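You operate a simulated robot arm through the tools that you are given. There is no shell and no other tool.

You are at the controls of a simulated robot arm. One attempt, no reset.

TASK
Drain the filter bowl into the steel cup and put the cup back.
Fine: cup under the filter drain, open it till the bowl is empty, shut it; no water beside the cup; open no other valve, leave the regulator. Set down upright: steel cup.

The check looks at the end state, three seconds after you hand in, the way a careful person would. Anything else that was tipped, shoved, dropped, spilled or broken makes it a failure.

THE ROBOT
A 7-joint arm with a three-finger gripper, fixed in place. Base frame: the origin is at the foot of the arm, x ahead of it, y to its left, z up. Readings come in mm, rad, newtons and seconds.
Its first joint turns from -2.897 to 2.897 rad. Payload 2.69 kg.
The TCP is the grasp point between the finger pads, 30 mm short of the fingertips. In the tool frame z runs along the fingers and y along their closing line. The gripper opens to 128 mm. The gripper's body begins 117 mm behind the TCP.
Orientation is that of the tool frame in the base frame, as a unit quaternion [w, x, y, z]. With the fingers straight down and closing along the base's y, the tool's x points along the base's -x, its y along +y and its z along -z.

THE INTERFACE
- The arm moves only by the tool step_arm. Its argument "steps" is a list of rows, each a list of 3 entries, a list of its own where there are three numbers: the opening, from 0 (shut) to 1 (fully open), then the shift along the base's x, y, z in mm, then the turn, a rotation vector about the base's x, y, z in rad. In form: [[jaw, [dx, dy, dz], [rx, ry, rz]], ...]. A call has 1 to 20 rows; each row shifts and turns the commanded pose from where the row before left it. Each row takes 0.2 s and may step no farther than 50 mm and 0.15 rad from the row before; otherwise, or with a gripper value out of range, the whole call is refused. A pose out of reach is approached as far as the arm can. The call stops where the force on the tool passes 40 N (or 10 N more than at its start, if that is more) or the arm is blocked; 0.2 s more then pass. The fingers move at their own pace and stop on an object; they squeeze with about 28 N. The grip force told is the motor's: it shows also when the fingers shut on nothing. Time passes only in rows, and 0.2 s behind the last, so rows that do not move let the fingers close. The reply holds the time, the measured pose of the TCP, the force on the tool along the base axes, the opening and the grip force, in the units named above and with some noise, with the torque about the TCP (base axes, N m) and any sound that the robot's microphone picked up.
- Cameras (640 x 400 px; columns grow to the right, rows downward): "scene" is fixed at [221.3, -657, 1544.7]; the picture's right is [0.82, -0.58, 0.00], its down [-0.29, -0.41, -0.86] and it looks along [0.50, 0.71, -0.50] (base axes); focal length 314 px, centre (320, 200). "wrist" rides on the gripper at [58, 54, -131] in the tool frame; the picture's right is [-0.68, 0.74, 0.00], its down [-0.62, -0.57, -0.55] and it looks along [-0.40, -0.37, 0.84] (tool axes); focal length 234 px, centre (320, 200). There is no depth. A picture from a camera that has moved, and an enlarged one, comes with that camera's place and axes in the base frame and with its lens. The place of the scene camera against the robot may be out by one fixed shift of up to 12 mm in any direction.
- get_image(camera): a new picture of that camera. No time passes.
- lift_body(by): slides the trunk up (or, below 0, down) by that many mm; the arm rides with it, the base frame stays. It gives what a move gives, with no picture.
- close_up(camera, box): a new picture of the part [left, top, right, bottom] of that camera's present view, enlarged. No time passes.
- finish_job(): hands the job in; it is judged then, once.

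Places have to be worked out from the pictures, the camera data and where the tool is seen. Open the gripper and draw the arm clear of the work before you hand the job in, unless the task says otherwise.

The tools are called after "Request:" as a command line: name --argument value ..., lists and objects as JSON in quotes. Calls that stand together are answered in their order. step_arm: Moves the arm, as the interface text tells. Its arguments: {"type":"object","properties":{"steps":{"type":"array"}},"required":["steps"]} The other tools are called the same way: lift_body (by) slides the trunk up or down; get_image (camera) takes a picture; close_up (camera, box) takes an enlarged picture of a part of a camera's view; finish_job () hands the job in.

At the start:

```text
t: 0.0
position: [685.9, 17.3, 1188.1]
ee_rot: [0.001, 0.0, 1.0, 0.0]
contact_force: [0.4, 0.1, -0.2]
torque: [-0.02, 0.02, 0.0]
finger_gap: 128.2
grip_force: 0.0
trunk travel left (down, up): [-150.0, 200.0]
```

scene: 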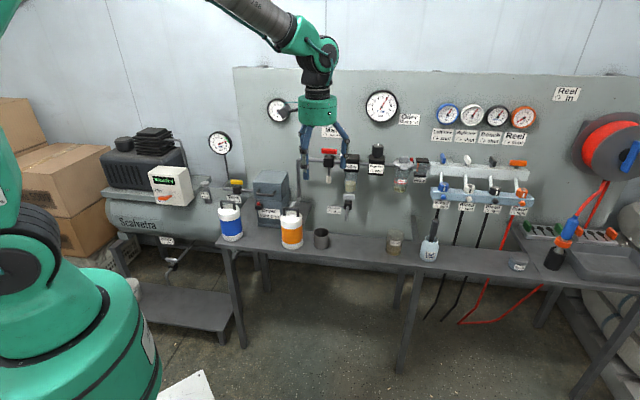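
wrist: 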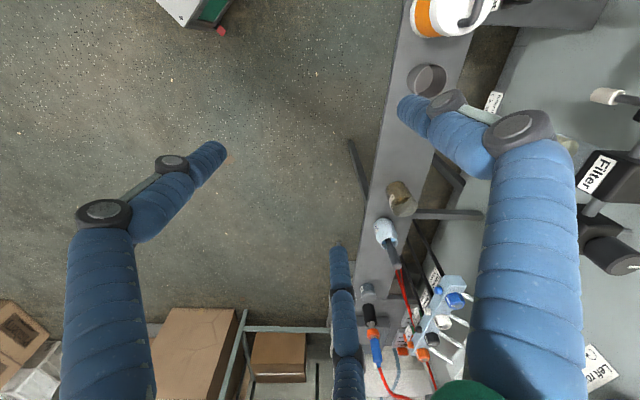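

I'll start by looking closer at the panel and the bench with both cameras.

Request:
close_up --camera "scene" --box '[300, 120, 440, 260]'

Request:
close_up --camera "scene" --box '[200, 80, 440, 270]'

Request:
close_up --camera "wrist" --box '[340, 0, 640, 300]'

Request:
close_up --camera "scene" --box '[400, 90, 640, 290]'

```text
2.86 times, centred on (370, 190) of scene
camera zoom: at [221.3, -657.0, 1544.7], right [0.82, -0.58, 0.0], down [-0.29, -0.41, -0.86], along [0.5, 0.71, -0.5], focal length 898 px, centre (177, 229)
```

zoom: 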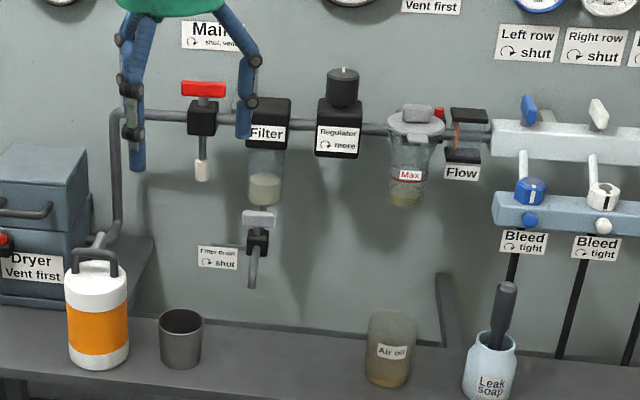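

```text
2.11 times, centred on (320, 175) of scene
camera zoom: at [221.3, -657.0, 1544.7], right [0.82, -0.58, 0.0], down [-0.29, -0.41, -0.86], along [0.5, 0.71, -0.5], focal length 662 px, centre (320, 253)
```

zoom: 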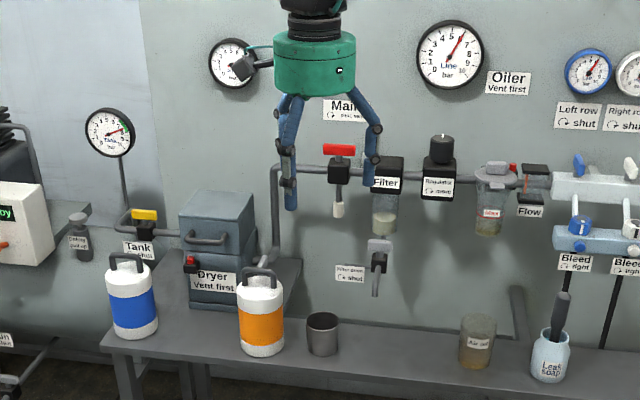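

```text
1.33 times, centred on (490, 150) of wrist
camera zoom: at [626.8, 71.6, 1320.4], right [0.68, 0.74, 0.0], down [0.62, -0.57, 0.55], along [0.4, -0.37, -0.84], focal length 312 px, centre (93, 267)
```

zoom: 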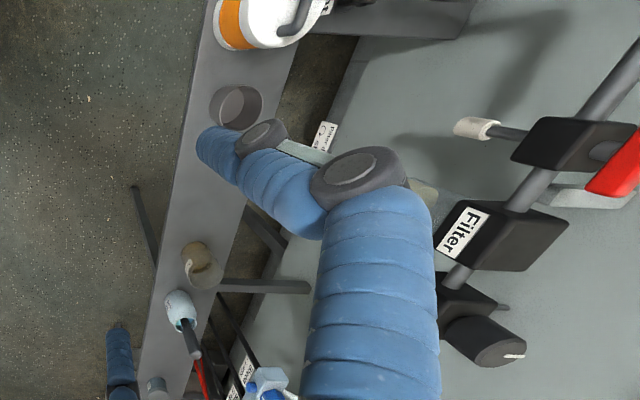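

```text
2.00 times, centred on (520, 190) of scene
camera zoom: at [221.3, -657.0, 1544.7], right [0.82, -0.58, 0.0], down [-0.29, -0.41, -0.86], along [0.5, 0.71, -0.5], focal length 629 px, centre (-80, 220)
```

zoom: 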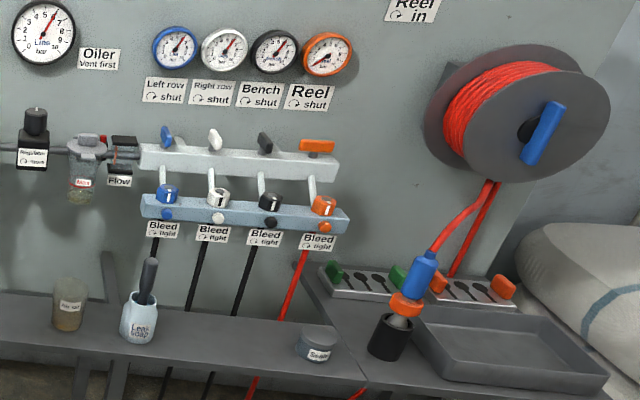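

The bench runs diagonally, along about [0.71,-0.70], and the panel stands behind it along the normal of about [0.70,0.71]. The cup looks to be near [815,188,~800]. I'll turn the gripper toward the panel high up, well clear of everything, so the wrist camera can look at the filter drain.

Request:
step_arm --steps '[[1, [0, 0, 0], [0, 0, 0.14]], [1, [0, 0, 0], [0, 0, 0.14]], [1, [0, 0, 0], [0, 0, 0.14]], [1, [0, 0, 0], [0, 0, 0.14]], [1, [0, 0, 0], [0, 0, 0.14]], [1, [0, 0, 0], [0, 0, 0.09]], [1, [-20, -20, 0], [0.1, -0.1, 0]], [1, [-20, -20, 0], [0.1, -0.1, 0]], [1, [-20, -20, 0], [0.1, -0.1, 0]], [1, [-20, -20, 0], [0.1, -0.1, 0]]]'

Request:
get_image --camera "wrist"

Request:
get_image --camera "scene"

```text
t: 2.2
position: [606.7, -60.9, 1189.3]
ee_rot: [0.259, -0.369, 0.887, 0.105]
contact_force: [0.7, 0.9, -0.1]
torque: [-0.05, 0.04, -0.01]
finger_gap: 127.9
grip_force: 0.0
trunk travel left (down, up): [-150.0, 200.0]
```

```text
taken
camera wrist: at [482.4, -108.5, 1268.7], right [-0.12, 0.92, 0.36], down [0.56, -0.24, 0.8], along [0.82, 0.3, -0.49], focal length 234 px, centre (320, 200)
```

wrist: 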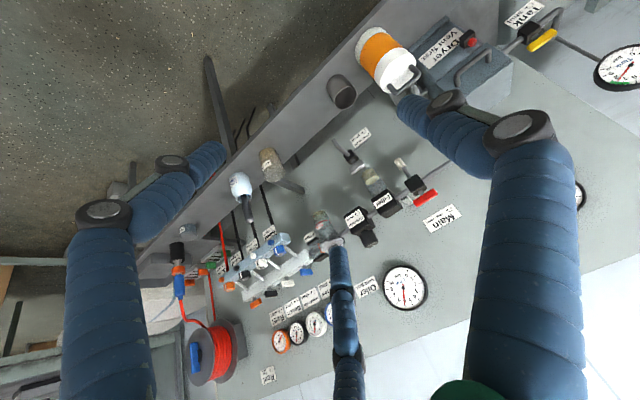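

```text
taken
```

scene: 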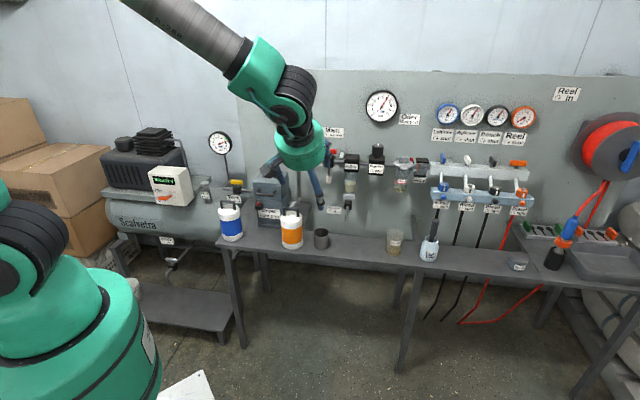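

The wrist camera now sees the filter, the drain and the cup with nothing in the way. I'll zoom in on them.

Request:
close_up --camera "wrist" --box '[320, 120, 448, 250]'

Request:
close_up --camera "wrist" --box '[300, 60, 440, 210]'

Request:
close_up --camera "scene" --box '[320, 140, 400, 220]'

```text
3.08 times, centred on (384, 185) of wrist
camera zoom: at [482.4, -108.5, 1268.7], right [-0.12, 0.92, 0.36], down [0.56, -0.24, 0.8], along [0.82, 0.3, -0.49], focal length 720 px, centre (123, 246)
```

zoom: 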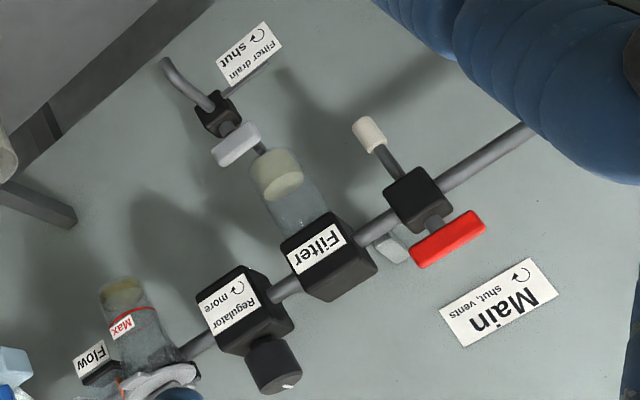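

```text
2.67 times, centred on (370, 135) of wrist
camera zoom: at [482.4, -108.5, 1268.7], right [-0.12, 0.92, 0.36], down [0.56, -0.24, 0.8], along [0.82, 0.3, -0.49], focal length 624 px, centre (187, 373)
```

zoom: 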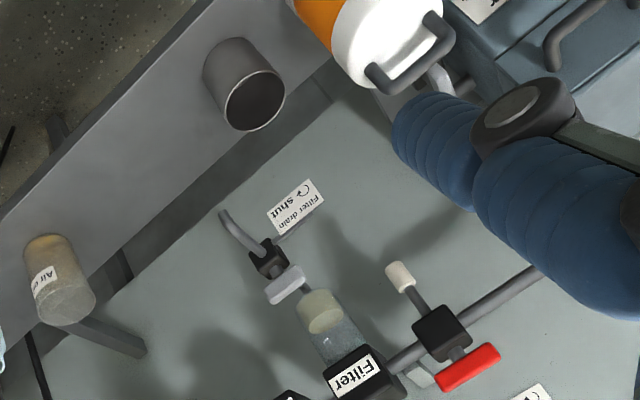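

```text
5.00 times, centred on (360, 180) of scene
camera zoom: at [221.3, -657.0, 1544.7], right [0.82, -0.58, 0.0], down [-0.29, -0.41, -0.86], along [0.5, 0.71, -0.5], focal length 1572 px, centre (120, 300)
```

zoom: 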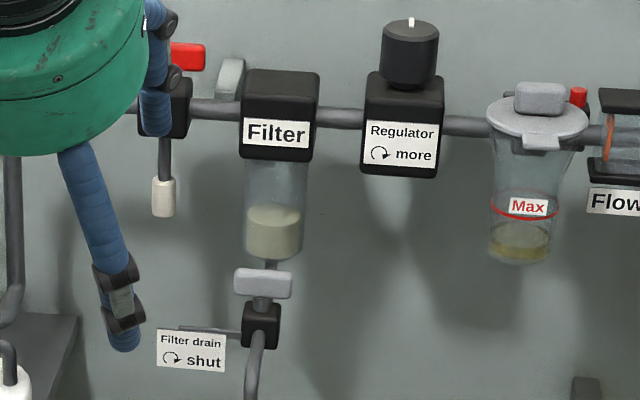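

The drain has a grey T-handle on a vertical stem near [1001,237,879]. Its spout curves outward and ends over the bench near [937,172,817]. The cup is near [814,190], with its rim at about z 795. I'll move to a hover in front of and above the cup to refine its position.

Request:
step_arm --steps '[[1, [20, 26, -35], [0, 0, 0]], [1, [20, 26, -35], [0, 0, 0]], [1, [20, 26, -35], [0, 0, 0]], [1, [20, 26, -35], [0, 0, 0]], [1, [20, 26, -35], [0, 0, 0]], [1, [19, 26, -35], [0, 0, 0]], [1, [19, 26, -35], [0, 0, 0]], [1, [0, 0, 0], [0, 0, 0]]]'

Request:
get_image --camera "wrist"

Request:
get_image --camera "scene"

```text
t: 4.0
position: [743.1, 122.0, 944.2]
ee_rot: [0.258, -0.37, 0.886, 0.107]
contact_force: [0.1, 0.4, 0.1]
torque: [-0.01, 0.02, -0.01]
finger_gap: 127.9
grip_force: 0.2
trunk travel left (down, up): [-150.0, 200.0]
```

```text
taken
camera wrist: at [620.1, 75.2, 1023.6], right [-0.12, 0.92, 0.36], down [0.56, -0.24, 0.79], along [0.82, 0.3, -0.49], focal length 234 px, centre (320, 200)
```

wrist: 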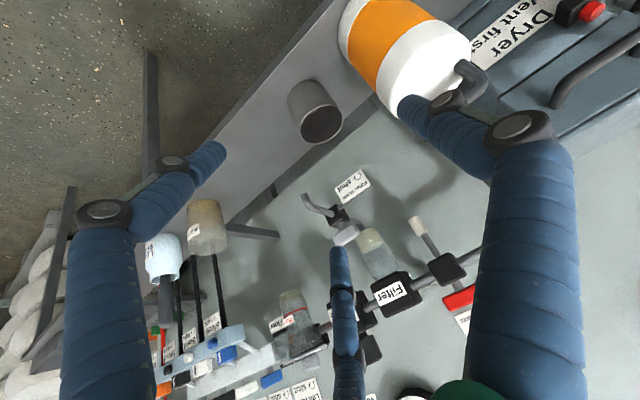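

```text
taken
```

scene: 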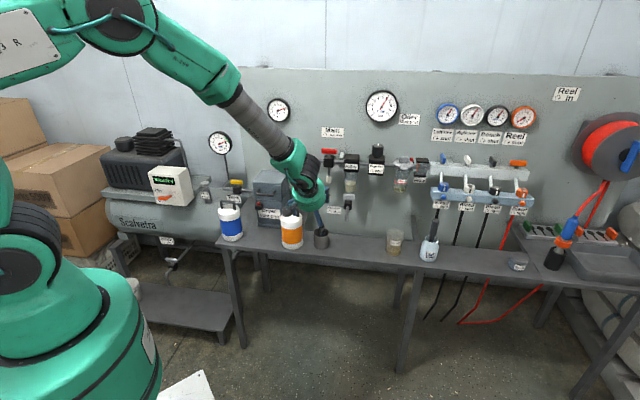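

The wrist picture seems to show three blue rods rather than two fingers. I'll zoom in, then close the gripper partway in free air to see how the fingers really move.

Request:
close_up --camera "wrist" --box '[160, 60, 540, 300]'

Request:
step_arm --steps '[[0.5, [0, 0, 0], [0, 0, 0]], [0.5, [0, 0, 0], [0, 0, 0]]]'

Request:
get_image --camera "wrist"

Request:
close_up --camera "scene" --box '[220, 120, 420, 270]'

```text
1.67 times, centred on (350, 180) of wrist
camera zoom: at [620.1, 75.2, 1023.6], right [-0.12, 0.92, 0.36], down [0.56, -0.24, 0.79], along [0.82, 0.3, -0.49], focal length 390 px, centre (270, 233)
```

zoom: 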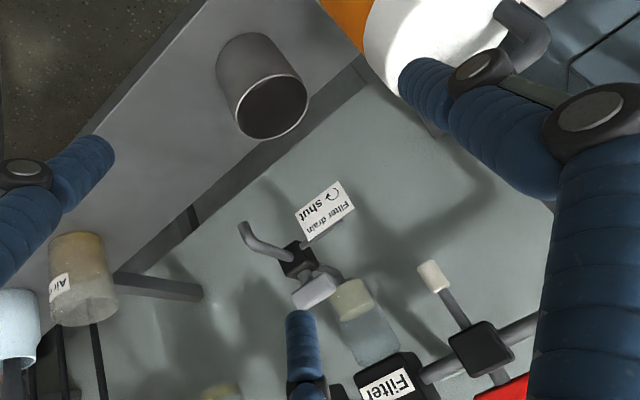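

```text
t: 4.6
position: [742.2, 122.6, 944.4]
ee_rot: [0.258, -0.369, 0.886, 0.106]
contact_force: [0.0, -0.1, -0.5]
torque: [-0.01, 0.03, -0.03]
finger_gap: 63.9
grip_force: 0.0
trunk travel left (down, up): [-150.0, 200.0]
```

```text
taken
camera wrist: at [619.5, 74.7, 1024.2], right [-0.12, 0.92, 0.36], down [0.56, -0.24, 0.79], along [0.82, 0.3, -0.49], focal length 234 px, centre (320, 200)
```

wrist: 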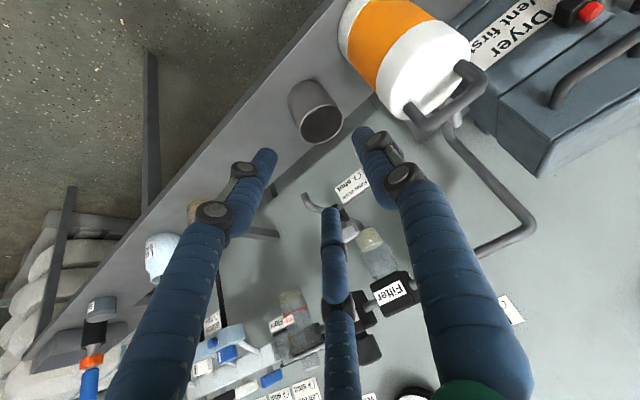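

```text
2.67 times, centred on (320, 195) of scene
camera zoom: at [221.3, -657.0, 1544.7], right [0.82, -0.58, 0.0], down [-0.29, -0.41, -0.86], along [0.5, 0.71, -0.5], focal length 838 px, centre (320, 213)
```

zoom: 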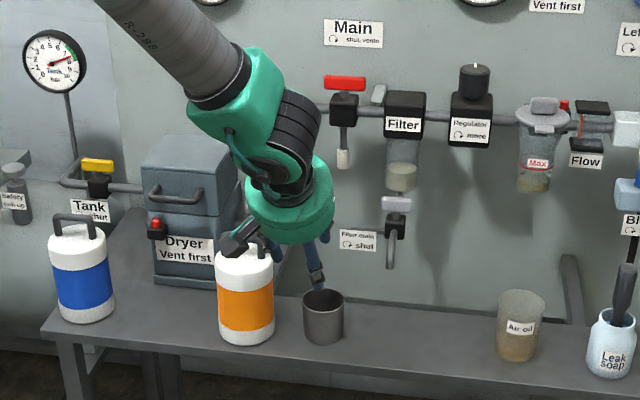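

The hand has three fingers, all closing radially, so I'll plan with clearance for three. I'll take close-ups of the cup and the drain from here to triangulate better.

Request:
close_up --camera "wrist" --box '[280, 70, 360, 150]'

Request:
close_up --camera "wrist" --box '[290, 170, 410, 270]'

Request:
close_up --camera "scene" --box '[300, 210, 380, 260]'

```text
5.00 times, centred on (320, 110) of wrist
camera zoom: at [619.5, 74.7, 1024.2], right [-0.12, 0.92, 0.36], down [0.56, -0.24, 0.79], along [0.82, 0.3, -0.49], focal length 1171 px, centre (320, 650)
```

zoom: 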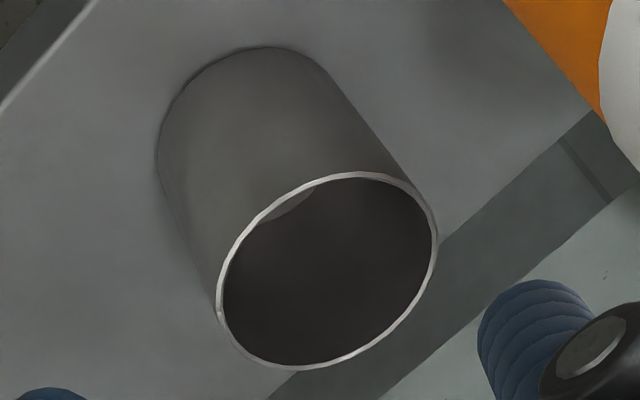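

```text
4.00 times, centred on (350, 220) of wrist
camera zoom: at [619.5, 74.7, 1024.2], right [-0.12, 0.92, 0.36], down [0.56, -0.24, 0.79], along [0.82, 0.3, -0.49], focal length 937 px, centre (200, 120)
```

zoom: 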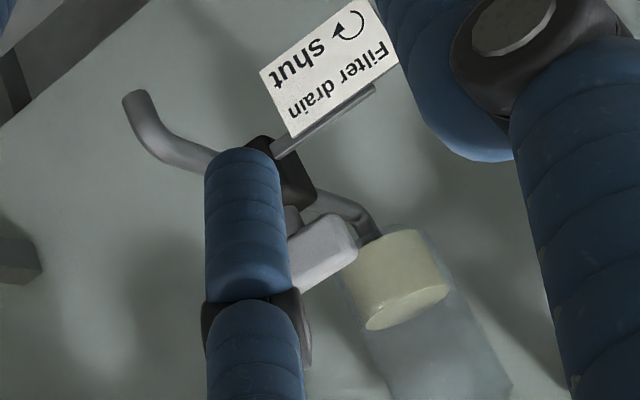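

```text
8.00 times, centred on (340, 235) of scene
camera zoom: at [221.3, -657.0, 1544.7], right [0.82, -0.58, 0.0], down [-0.29, -0.41, -0.86], along [0.5, 0.71, -0.5], focal length 2515 px, centre (160, -80)
```

zoom: 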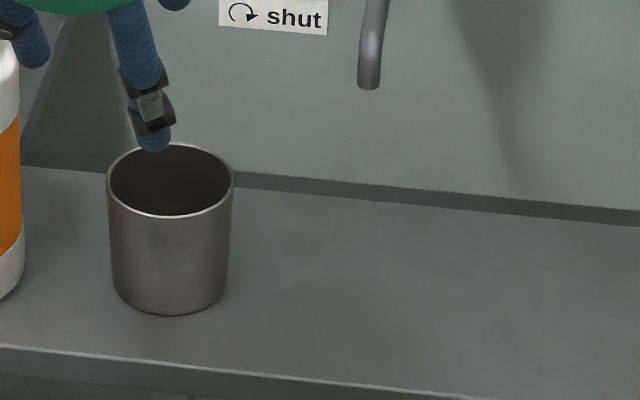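

Triangulating with the wrist camera alone puts the cup rim near [815,195,793], with a diameter of about 64 mm. I'll hold the tool vertical above it, with the yaw set so that later the spout passes between the fingers, and take another look.

Request:
step_arm --steps '[[0.7, [18, 17, 4], [-0.1, 0.1, 0]], [0.7, [18, 17, 4], [-0.1, 0.1, 0]], [0.7, [18, 18, 4], [-0.1, 0.1, 0]], [0.7, [19, 18, 4], [-0.1, 0.1, 0]], [0.7, [0, 0, 0], [0, 0, -0.131]], [0.7, [0, 0, 0], [0, 0, -0.131]], [0.7, [0, 0, 0], [0, 0, -0.131]], [0.7, [0, 0, 0], [0, 0, -0.131]], [0.7, [0, 0, 0], [0, 0, 0]]]'

Request:
get_image --camera "wrist"

Request:
close_up --camera "wrist" --box '[270, 70, 370, 170]'

Request:
close_up --camera "scene" --box '[240, 120, 400, 260]'

```text
t: 6.6
position: [817.5, 190.2, 958.9]
ee_rot: [0.0, -0.133, 0.991, 0.0]
contact_force: [0.0, 0.9, 0.3]
torque: [-0.03, 0.02, -0.04]
finger_gap: 89.8
grip_force: 0.1
trunk travel left (down, up): [-150.0, 200.0]
```

```text
taken
camera wrist: at [745.3, 226.1, 1090.6], right [0.46, 0.89, 0.0], down [0.74, -0.38, 0.55], along [0.49, -0.25, -0.84], focal length 234 px, centre (320, 200)
```

wrist: 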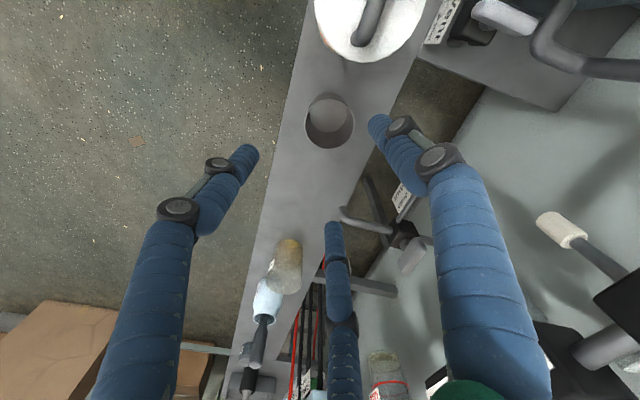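

```text
4.00 times, centred on (320, 120) of wrist
camera zoom: at [745.3, 226.1, 1090.6], right [0.46, 0.89, 0.0], down [0.74, -0.38, 0.55], along [0.49, -0.25, -0.84], focal length 937 px, centre (320, 520)
```

zoom: 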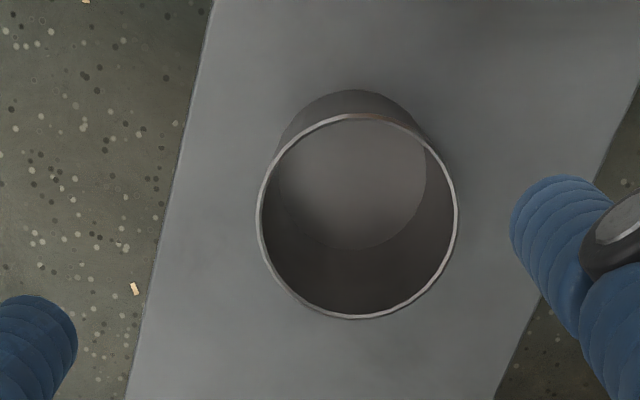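

```text
2.86 times, centred on (320, 190) of scene
camera zoom: at [221.3, -657.0, 1544.7], right [0.82, -0.58, 0.0], down [-0.29, -0.41, -0.86], along [0.5, 0.71, -0.5], focal length 898 px, centre (320, 229)
```

zoom: 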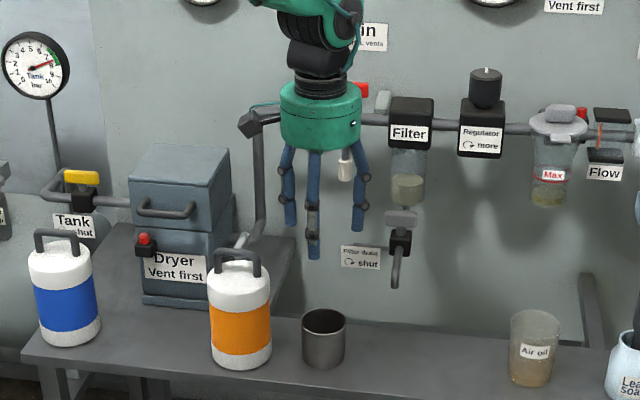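

The cup rim is now fixed at [824.7,198.4,782], diameter about 65 mm and height about 65 mm, so the bench top is near z 717. The spout and handle are visible from this pose too, so I'll zoom in on them.

Request:
close_up --camera "wrist" --box '[330, 170, 450, 290]'

Request:
close_up --camera "scene" --box '[320, 150, 400, 230]'

```text
3.33 times, centred on (390, 230) of wrist
camera zoom: at [745.3, 226.1, 1090.6], right [0.46, 0.89, 0.0], down [0.74, -0.38, 0.55], along [0.49, -0.25, -0.84], focal length 781 px, centre (87, 100)
```

zoom: 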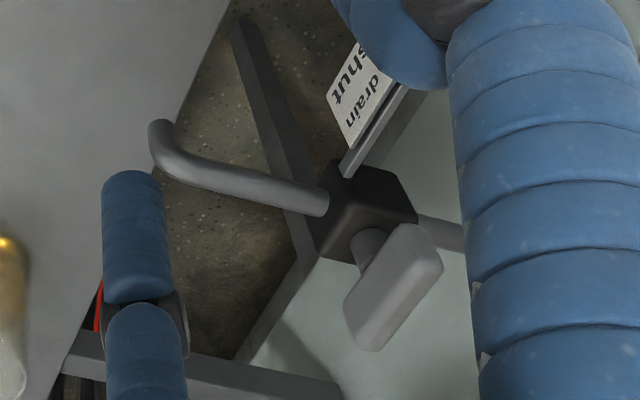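

```text
5.00 times, centred on (360, 190) of scene
camera zoom: at [221.3, -657.0, 1544.7], right [0.82, -0.58, 0.0], down [-0.29, -0.41, -0.86], along [0.5, 0.71, -0.5], focal length 1572 px, centre (120, 250)
```

zoom: 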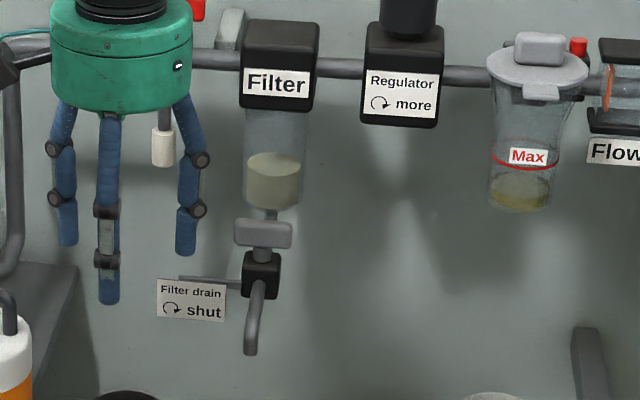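

Wrist-only triangulation gives the spout end at [928,166,819], the handle centre at [988,228,884] with its bar parallel to the panel, and the cup at [824.7,198.4]. The spout clears the rim by about 37 mm. I'll centre over the cup and descend partway to check alignment.

Request:
step_arm --steps '[[0.78, [7, 8, 0], [0, 0, 0]], [0.78, [0, 0, -40], [0, 0, 0]], [0.78, [0, 0, -40], [0, 0, 0]], [0.78, [0, 0, -40], [0, 0, 0]], [0.78, [0, 0, 0], [0, 0, 0]]]'

Request:
get_image --camera "wrist"

Request:
close_up --camera "scene" --box '[270, 180, 370, 260]'

```text
t: 7.8
position: [823.2, 199.5, 838.4]
ee_rot: [0.0, -0.133, 0.991, 0.0]
contact_force: [0.4, 0.8, 0.0]
torque: [0.01, 0.07, -0.01]
finger_gap: 100.0
grip_force: 0.0
trunk travel left (down, up): [-150.0, 200.0]
```

```text
taken
camera wrist: at [751.7, 235.2, 970.1], right [0.46, 0.89, 0.0], down [0.74, -0.38, 0.55], along [0.49, -0.25, -0.84], focal length 234 px, centre (320, 200)
```

wrist: 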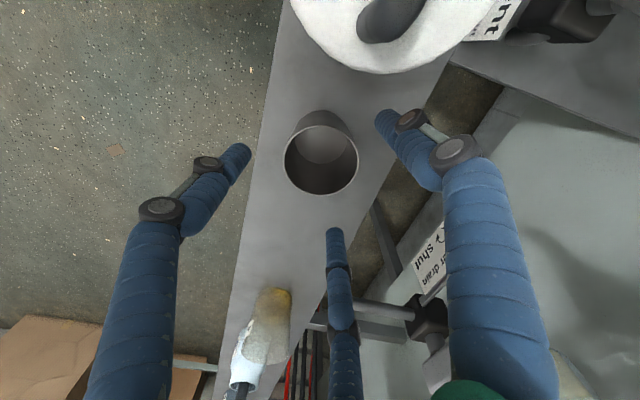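

```text
5.00 times, centred on (320, 220) of scene
camera zoom: at [221.3, -657.0, 1544.7], right [0.82, -0.58, 0.0], down [-0.29, -0.41, -0.86], along [0.5, 0.71, -0.5], focal length 1572 px, centre (320, 100)
```

zoom: 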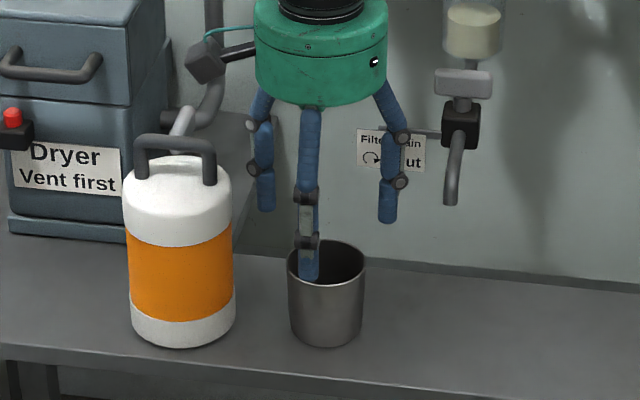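

The tool axis lines up with the cup centre to within about 2 mm, and the fingers will clear the bottle. I'll descend to grip height at z about 757 and then close gently.

Request:
step_arm --steps '[[0.78, [1, -1, -27], [0, 0, 0]], [0.78, [0, 0, -27], [0, 0, 0]], [0.78, [0, 0, -26], [0, 0, 0]], [0.78, [0, 0, 0], [0, 0, 0]]]'

Request:
get_image --camera "wrist"

Request:
close_up --camera "scene" --box '[270, 180, 370, 260]'

```text
t: 8.8
position: [824.1, 196.7, 759.0]
ee_rot: [0.001, -0.133, 0.991, 0.001]
contact_force: [-0.3, -0.9, 0.2]
torque: [-0.02, 0.01, 0.02]
finger_gap: 100.2
grip_force: 0.1
trunk travel left (down, up): [-150.0, 200.0]
```

```text
taken
camera wrist: at [752.8, 232.5, 889.6], right [0.46, 0.89, 0.0], down [0.74, -0.38, 0.55], along [0.49, -0.25, -0.84], focal length 234 px, centre (320, 200)
```

wrist: 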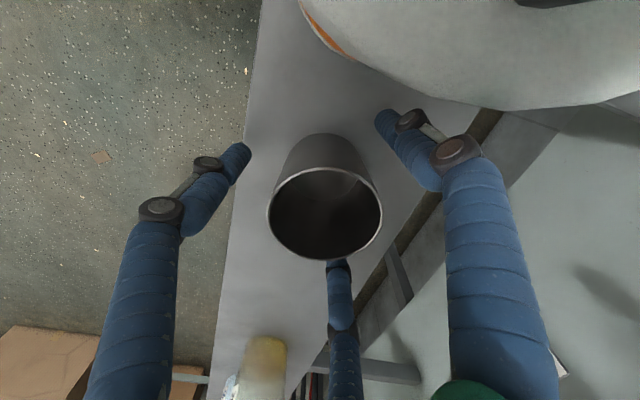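

```text
5.00 times, centred on (320, 220) of scene
camera zoom: at [221.3, -657.0, 1544.7], right [0.82, -0.58, 0.0], down [-0.29, -0.41, -0.86], along [0.5, 0.71, -0.5], focal length 1572 px, centre (320, 100)
```

zoom: 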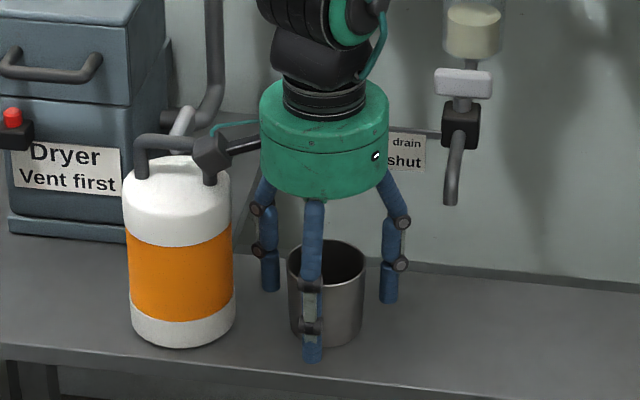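

The cup is centred between the fingers and nothing is touching. I'll close on it.

Request:
step_arm --steps '[[0.62, [0, 0, 0], [0, 0, 0]], [0.54, [0, 0, 0], [0, 0, 0]], [0.48, [0, 0, 0], [0, 0, 0]], [0.42, [0, 0, 0], [0, 0, 0]], [0.42, [0, 0, 0], [0, 0, 0]]]'

Request:
get_image --camera "wrist"

Request:
close_up --camera "scene" --box '[270, 180, 370, 260]'

```text
t: 10.0
position: [823.8, 196.6, 758.9]
ee_rot: [0.0, -0.132, 0.991, 0.0]
contact_force: [0.5, 0.6, 2.2]
torque: [0.0, 0.0, 0.01]
finger_gap: 62.2
grip_force: 27.8
trunk travel left (down, up): [-150.0, 200.0]
```

```text
taken
camera wrist: at [752.5, 232.5, 890.1], right [0.46, 0.89, 0.0], down [0.74, -0.38, 0.55], along [0.49, -0.25, -0.84], focal length 234 px, centre (320, 200)
```

wrist: 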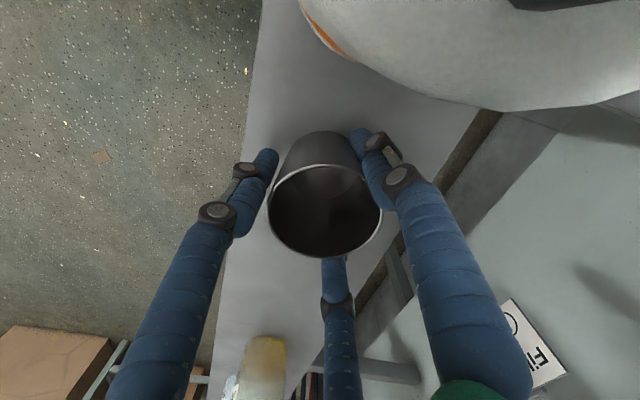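

```text
5.00 times, centred on (320, 220) of scene
camera zoom: at [221.3, -657.0, 1544.7], right [0.82, -0.58, 0.0], down [-0.29, -0.41, -0.86], along [0.5, 0.71, -0.5], focal length 1572 px, centre (320, 100)
```

zoom: 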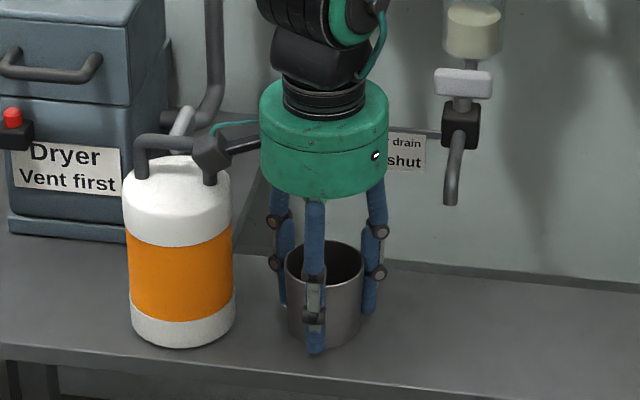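

The cup is held with a gap of 62 mm and 28 N. I'll lift it about 14 mm, slide it along the bench to the right in front of the spout, and then check before going in under it.

Request:
step_arm --steps '[[0.42, [0, 0, 7], [0, 0, 0]], [0.42, [0, 0, 7], [0, 0, 0]], [0.42, [10, -11, 0], [0, 0, 0]], [0.42, [14, -15, 0], [0, 0, 0]], [0.42, [14, -15, 0], [0, 0, 0]], [0.42, [14, -15, 0], [0, 0, 0]], [0.42, [13, -14, 0], [0, 0, 0]], [0.42, [0, 0, 0], [0, 0, 0]]]'

Request:
get_image --camera "wrist"

Request:
close_up --camera "scene" --box '[290, 160, 410, 260]'

```text
t: 11.8
position: [890.7, 127.1, 772.6]
ee_rot: [0.001, -0.132, 0.991, 0.001]
contact_force: [-0.9, 0.5, -0.6]
torque: [0.02, 0.01, -0.02]
finger_gap: 62.1
grip_force: 28.4
trunk travel left (down, up): [-150.0, 200.0]
```

```text
taken
camera wrist: at [819.3, 163.0, 903.7], right [0.46, 0.89, 0.0], down [0.74, -0.38, 0.55], along [0.49, -0.25, -0.84], focal length 234 px, centre (320, 200)
```

wrist: 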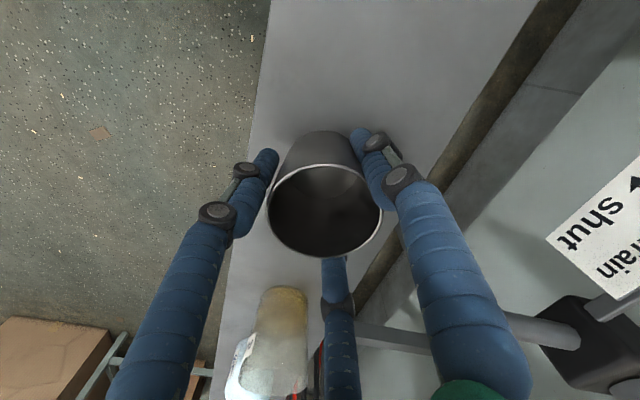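

```text
4.00 times, centred on (350, 210) of scene
camera zoom: at [221.3, -657.0, 1544.7], right [0.82, -0.58, 0.0], down [-0.29, -0.41, -0.86], along [0.5, 0.71, -0.5], focal length 1258 px, centre (200, 160)
```

zoom: 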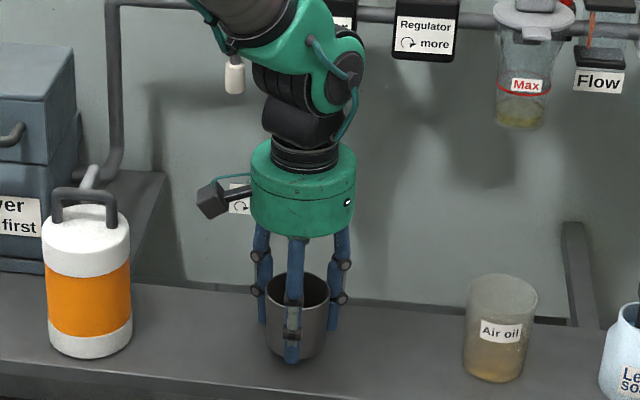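

The cup is held at (e 543.9, n 716.5), in line with the spout at e of about 543. I'll slide it in along n toward the spout, in two stages with a check between.

Request:
step_arm --steps '[[0.42, [7, 7, 0], [0, 0, 0]], [0.42, [7, 7, 0], [0, 0, 0]], [0.42, [7, 7, 0], [0, 0, 0]], [0.42, [0, 0, 0], [0, 0, 0]]]'

Request:
get_image --camera "wrist"

Request:
close_up --camera "scene" --box '[290, 160, 410, 260]'

```text
t: 12.8
position: [911.1, 148.5, 774.0]
ee_rot: [0.001, -0.132, 0.991, 0.0]
contact_force: [1.0, 0.0, -0.1]
torque: [-0.01, 0.03, 0.01]
finger_gap: 62.1
grip_force: 28.0
trunk travel left (down, up): [-150.0, 200.0]
```

```text
taken
camera wrist: at [840.3, 185.4, 904.9], right [0.46, 0.89, 0.0], down [0.74, -0.38, 0.55], along [0.49, -0.25, -0.84], focal length 234 px, centre (320, 200)
```

wrist: 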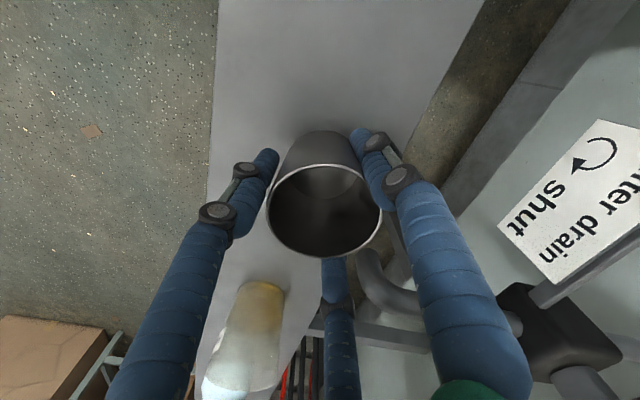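

```text
4.00 times, centred on (350, 210) of scene
camera zoom: at [221.3, -657.0, 1544.7], right [0.82, -0.58, 0.0], down [-0.29, -0.41, -0.86], along [0.5, 0.71, -0.5], focal length 1258 px, centre (200, 160)
```

zoom: 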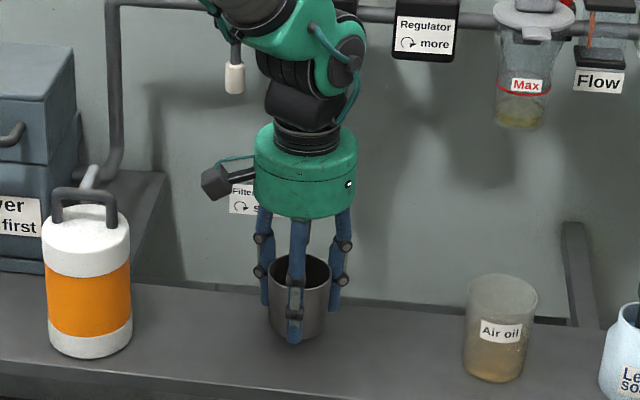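

The spout elbow shows between the two rear fingers exactly where I predicted. I'll go in the last 22 mm.

Request:
step_arm --steps '[[0.42, [5, 5, 0], [0, 0, 0]], [0.42, [5, 5, 0], [0, 0, 0]], [0.42, [5.5, 5.5, 0], [0, 0, 0]], [0.42, [0, 0, 0], [0, 0, 0]]]'

Request:
get_image --camera "wrist"

Request:
close_up --camera "wrist" --box '[260, 120, 440, 300]'

Request:
close_up --camera "scene" --box '[290, 160, 410, 260]'

```text
t: 13.8
position: [926.1, 164.6, 775.2]
ee_rot: [0.0, -0.132, 0.991, 0.0]
contact_force: [-0.3, 0.9, 0.0]
torque: [-0.02, 0.01, 0.03]
finger_gap: 61.9
grip_force: 28.0
trunk travel left (down, up): [-150.0, 200.0]
```

```text
taken
camera wrist: at [856.0, 201.0, 905.1], right [0.46, 0.89, 0.0], down [0.74, -0.38, 0.55], along [0.49, -0.25, -0.84], focal length 234 px, centre (320, 200)
```

wrist: 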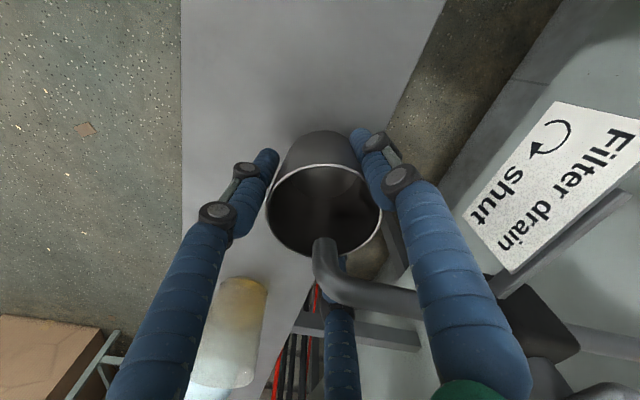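

```text
2.22 times, centred on (350, 210) of wrist
camera zoom: at [856.0, 201.0, 905.1], right [0.46, 0.89, 0.0], down [0.74, -0.38, 0.55], along [0.49, -0.25, -0.84], focal length 520 px, centre (253, 178)
```

zoom: 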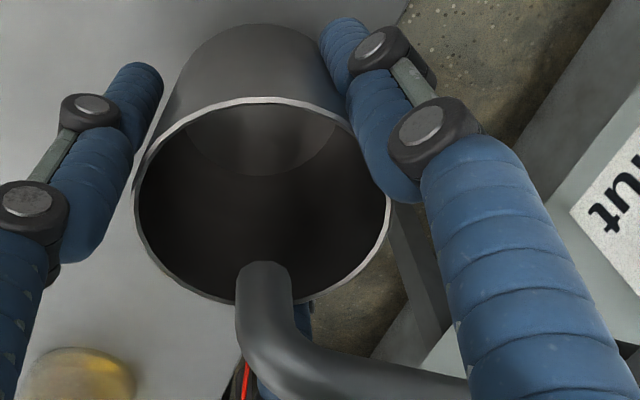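

```text
4.00 times, centred on (350, 210) of scene
camera zoom: at [221.3, -657.0, 1544.7], right [0.82, -0.58, 0.0], down [-0.29, -0.41, -0.86], along [0.5, 0.71, -0.5], focal length 1258 px, centre (200, 160)
```

zoom: 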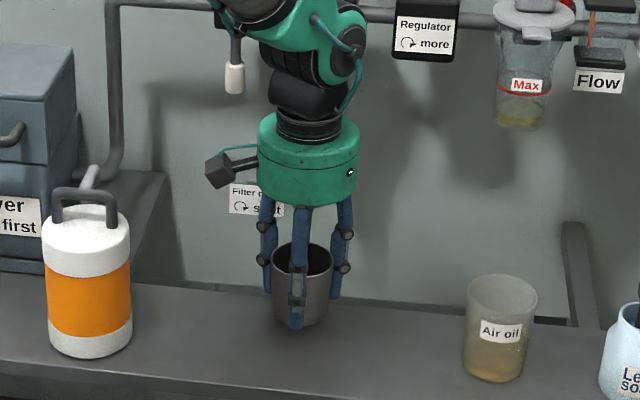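

The spout end is within about 4 mm of the cup's centre line, well inside the rim. I'll lower the cup to the bench.

Request:
step_arm --steps '[[0.42, [0.5, 0, -5], [0, 0, 0]], [0.42, [0.5, -0.5, -5], [0, 0, 0]], [0.42, [0, 0, -4], [0, 0, 0]], [0.42, [0, 0, 0], [0, 0, 0]]]'

```text
t: 14.8
position: [927.8, 165.4, 760.4]
ee_rot: [0.0, -0.133, 0.991, 0.0]
contact_force: [-0.2, 0.2, -0.6]
torque: [0.0, -0.03, -0.02]
finger_gap: 61.8
grip_force: 28.4
trunk travel left (down, up): [-150.0, 200.0]
```

There's no contact yet, and z is 760.4 against 758.9 at pickup. I'll lower in 1 mm steps until the bench takes the load.

Request:
step_arm --steps '[[0.42, [0, 0, -1], [0, 0, 0]], [0.42, [0, 0, -1], [0, 0, 0]], [0.42, [0, 0, 0], [0, 0, 0]]]'

Request:
close_up --camera "scene" --box '[310, 190, 390, 260]'

```text
t: 15.6
position: [927.0, 162.6, 759.5]
ee_rot: [0.001, -0.133, 0.991, 0.0]
contact_force: [-0.6, -0.4, 4.4]
torque: [-0.02, 0.14, 0.01]
finger_gap: 62.1
grip_force: 28.0
trunk travel left (down, up): [-150.0, 200.0]
```

```text
5.71 times, centred on (350, 225) of scene
camera zoom: at [221.3, -657.0, 1544.7], right [0.82, -0.58, 0.0], down [-0.29, -0.41, -0.86], along [0.5, 0.71, -0.5], focal length 1797 px, centre (149, 57)
```

zoom: 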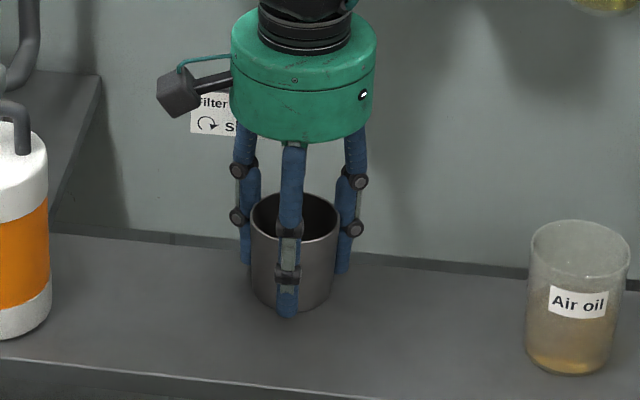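

The bench now carries the cup, with 4.4 N upward. I'll release it and check before withdrawing straight up.

Request:
step_arm --steps '[[0.52, [0, 0, 0], [0, 0, 0]], [0.6, [0, 0, 0], [0, 0, 0]], [0.75, [0, 0, 0], [0, 0, 0]], [0.75, [0, 0, 0], [0, 0, 0]]]'

Request:
get_image --camera "wrist"

```text
t: 16.6
position: [928.0, 163.9, 758.5]
ee_rot: [0.001, -0.133, 0.991, -0.001]
contact_force: [0.2, -0.7, 0.7]
torque: [-0.01, 0.04, -0.03]
finger_gap: 96.0
grip_force: 0.1
trunk travel left (down, up): [-150.0, 200.0]
```

```text
taken
camera wrist: at [856.0, 199.7, 889.3], right [0.46, 0.89, 0.0], down [0.74, -0.38, 0.55], along [0.49, -0.25, -0.84], focal length 234 px, centre (320, 200)
```

wrist: 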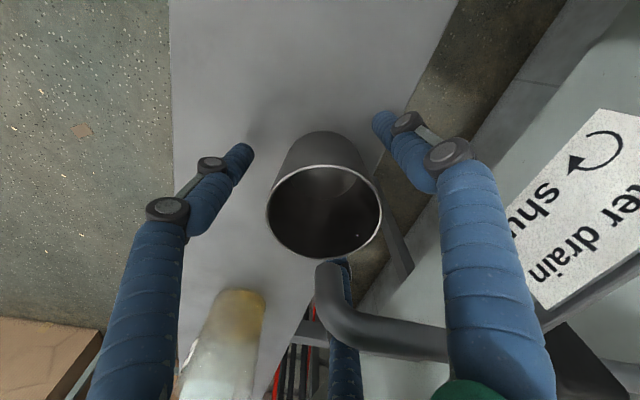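

The cup is standing centred under the spout: cup at [926.7,166.4], spout at [928,166.5]. I'll withdraw straight up, then back away from the panel.

Request:
step_arm --steps '[[0.75, [0, 0, 20], [0, 0, 0]], [0.75, [0, 0, 35], [0, 0, 0]], [0.75, [0, 0, 40], [0, 0, 0]], [0.75, [0, 0, 40], [0, 0, 0]], [0.75, [0, 0, 45], [0, 0, 0]], [0.75, [-20, -20, 10], [0, 0, 0]], [0.75, [-25, -25, 10], [0, 0, 0]], [0.3, [-25, -25, 0], [0.093, -0.092, 0]], [0.0, [0, 0, 0], [0.093, -0.092, 0]], [0.0, [0, 0, 0], [0.093, -0.092, 0]], [0.0, [0, 0, 0], [0.093, -0.092, 0]], [0.0, [0, 0, 0], [0, 0, 0]]]'

Request:
get_image --camera "wrist"

Request:
get_image --camera "scene"

```text
t: 19.2
position: [857.3, 92.5, 958.4]
ee_rot: [0.205, -0.128, 0.957, 0.158]
contact_force: [-0.1, 0.0, -0.1]
torque: [0.0, 0.03, -0.02]
finger_gap: 2.3
grip_force: 28.0
trunk travel left (down, up): [-150.0, 200.0]
```

```text
taken
camera wrist: at [742.6, 84.1, 1060.1], right [0.37, 0.8, 0.48], down [0.53, -0.6, 0.6], along [0.77, 0.03, -0.64], focal length 234 px, centre (320, 200)
```

wrist: 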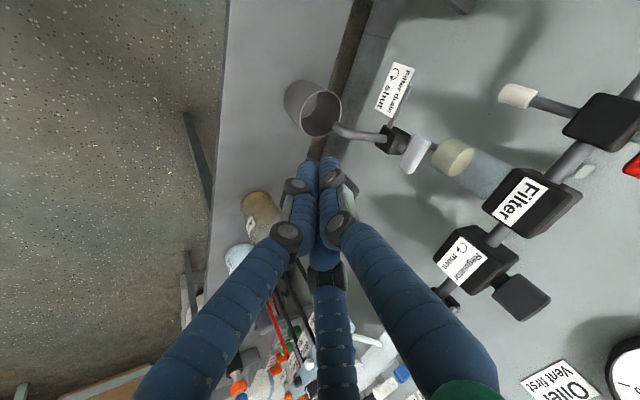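

```text
taken
```

scene: 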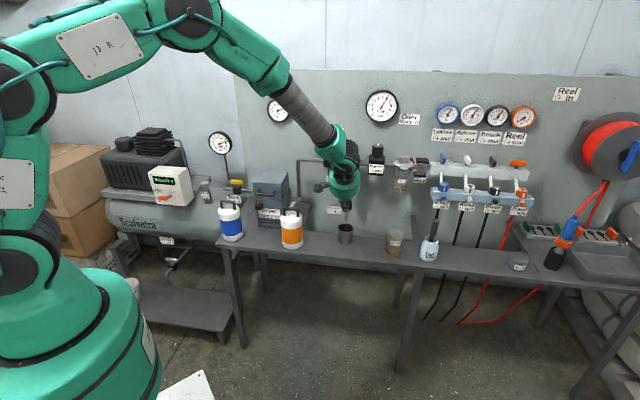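

Request:
close_up --camera "wrist" --box '[270, 60, 470, 200]'

Request:
close_up --camera "wrist" --box '[370, 90, 530, 220]'

Request:
close_up --camera "scene" --box '[310, 150, 410, 250]'

```text
2.86 times, centred on (370, 130) of wrist
camera zoom: at [742.6, 84.1, 1060.1], right [0.37, 0.8, 0.48], down [0.53, -0.6, 0.6], along [0.77, 0.03, -0.64], focal length 669 px, centre (177, 400)
```

zoom: 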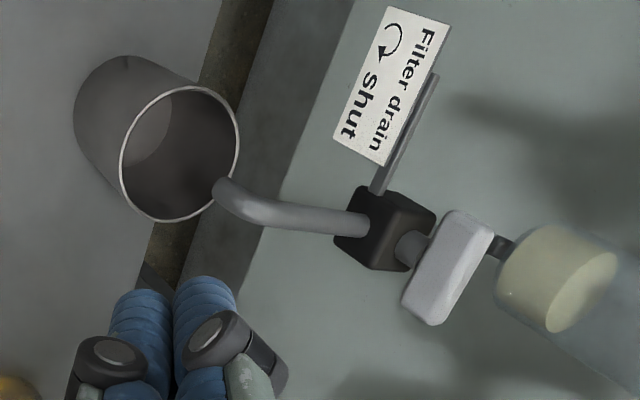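

```text
3.08 times, centred on (450, 155) of wrist
camera zoom: at [742.6, 84.1, 1060.1], right [0.37, 0.8, 0.48], down [0.53, -0.6, 0.6], along [0.77, 0.03, -0.64], focal length 720 px, centre (-80, 338)
```

zoom: 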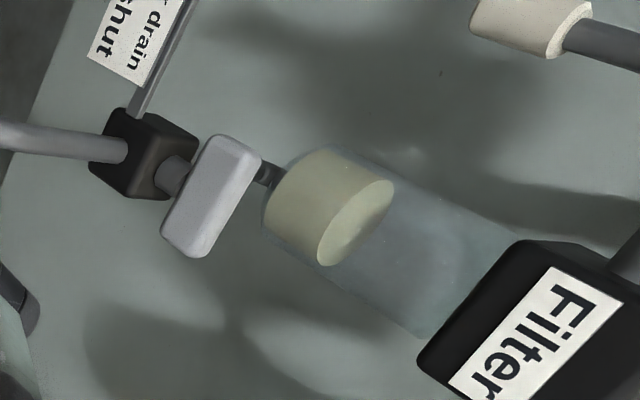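

```text
4.00 times, centred on (360, 200) of scene
camera zoom: at [221.3, -657.0, 1544.7], right [0.82, -0.58, 0.0], down [-0.29, -0.41, -0.86], along [0.5, 0.71, -0.5], focal length 1258 px, centre (160, 200)
```

zoom: 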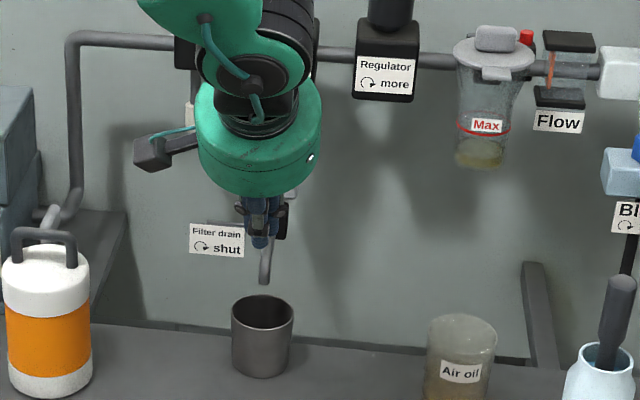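

The handle is a thin T-plate about 48 mm long, along the panel at [988,228], z 877–897, on a vertical stem. Turning it anticlockwise from above opens it. I'll bring the closed fingers, tilted 30°, to just in front of the plate's right half.

Request:
step_arm --steps '[[0, [26, 22, -12], [0, 0, 0]], [0, [26, 22, -12], [0, 0, 0]], [0, [26, 22, -12], [0, 0, 0]], [0, [25, 21, -12], [0, 0, 0]], [0, [0, 0, -14], [0, 0, 0]], [0, [0, 0, 0], [0, 0, 0]]]'

Request:
get_image --camera "wrist"

Request:
close_up --camera "wrist" --box '[270, 60, 470, 220]'

Request:
close_up --camera "scene" --box '[310, 150, 410, 250]'

```text
t: 20.6
position: [961.4, 179.7, 894.6]
ee_rot: [0.204, -0.129, 0.957, 0.158]
contact_force: [0.0, -0.8, 0.9]
torque: [0.05, 0.01, -0.03]
finger_gap: 2.1
grip_force: 28.0
trunk travel left (down, up): [-150.0, 200.0]
```

```text
taken
camera wrist: at [846.2, 171.8, 996.9], right [0.37, 0.8, 0.48], down [0.53, -0.6, 0.6], along [0.77, 0.03, -0.64], focal length 234 px, centre (320, 200)
```

wrist: 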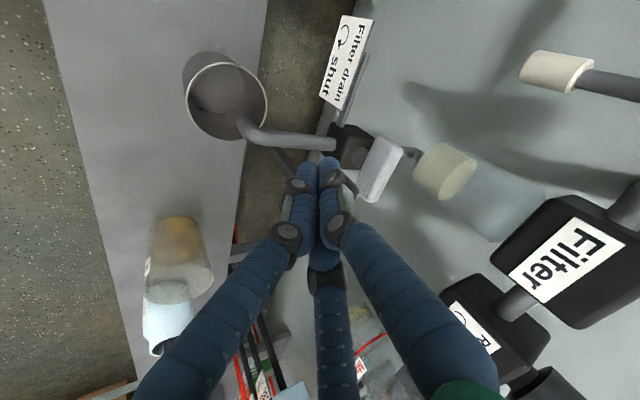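

```text
2.50 times, centred on (370, 140) of wrist
camera zoom: at [846.2, 171.8, 996.9], right [0.37, 0.8, 0.48], down [0.53, -0.6, 0.6], along [0.77, 0.03, -0.64], focal length 585 px, centre (195, 350)
```

zoom: 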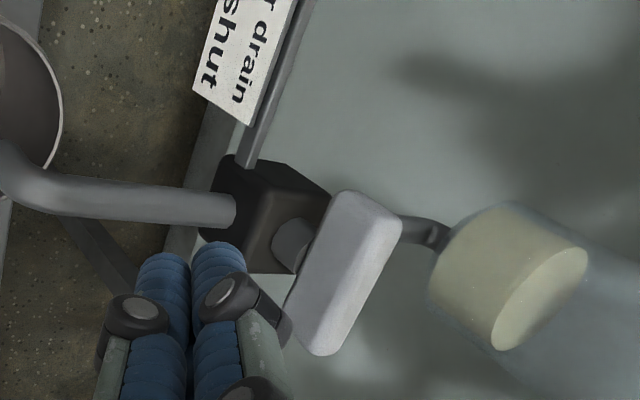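

```text
4.00 times, centred on (360, 200) of scene
camera zoom: at [221.3, -657.0, 1544.7], right [0.82, -0.58, 0.0], down [-0.29, -0.41, -0.86], along [0.5, 0.71, -0.5], focal length 1258 px, centre (160, 200)
```

zoom: 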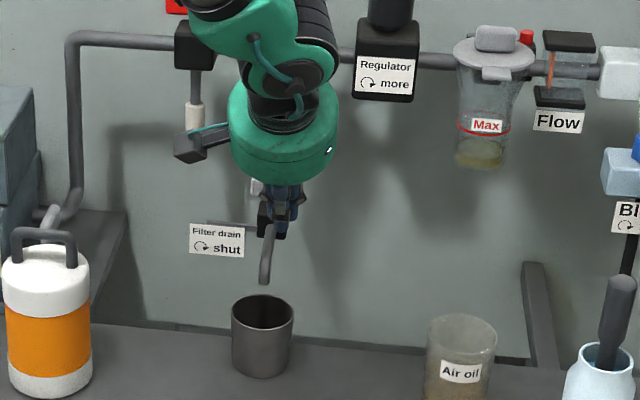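

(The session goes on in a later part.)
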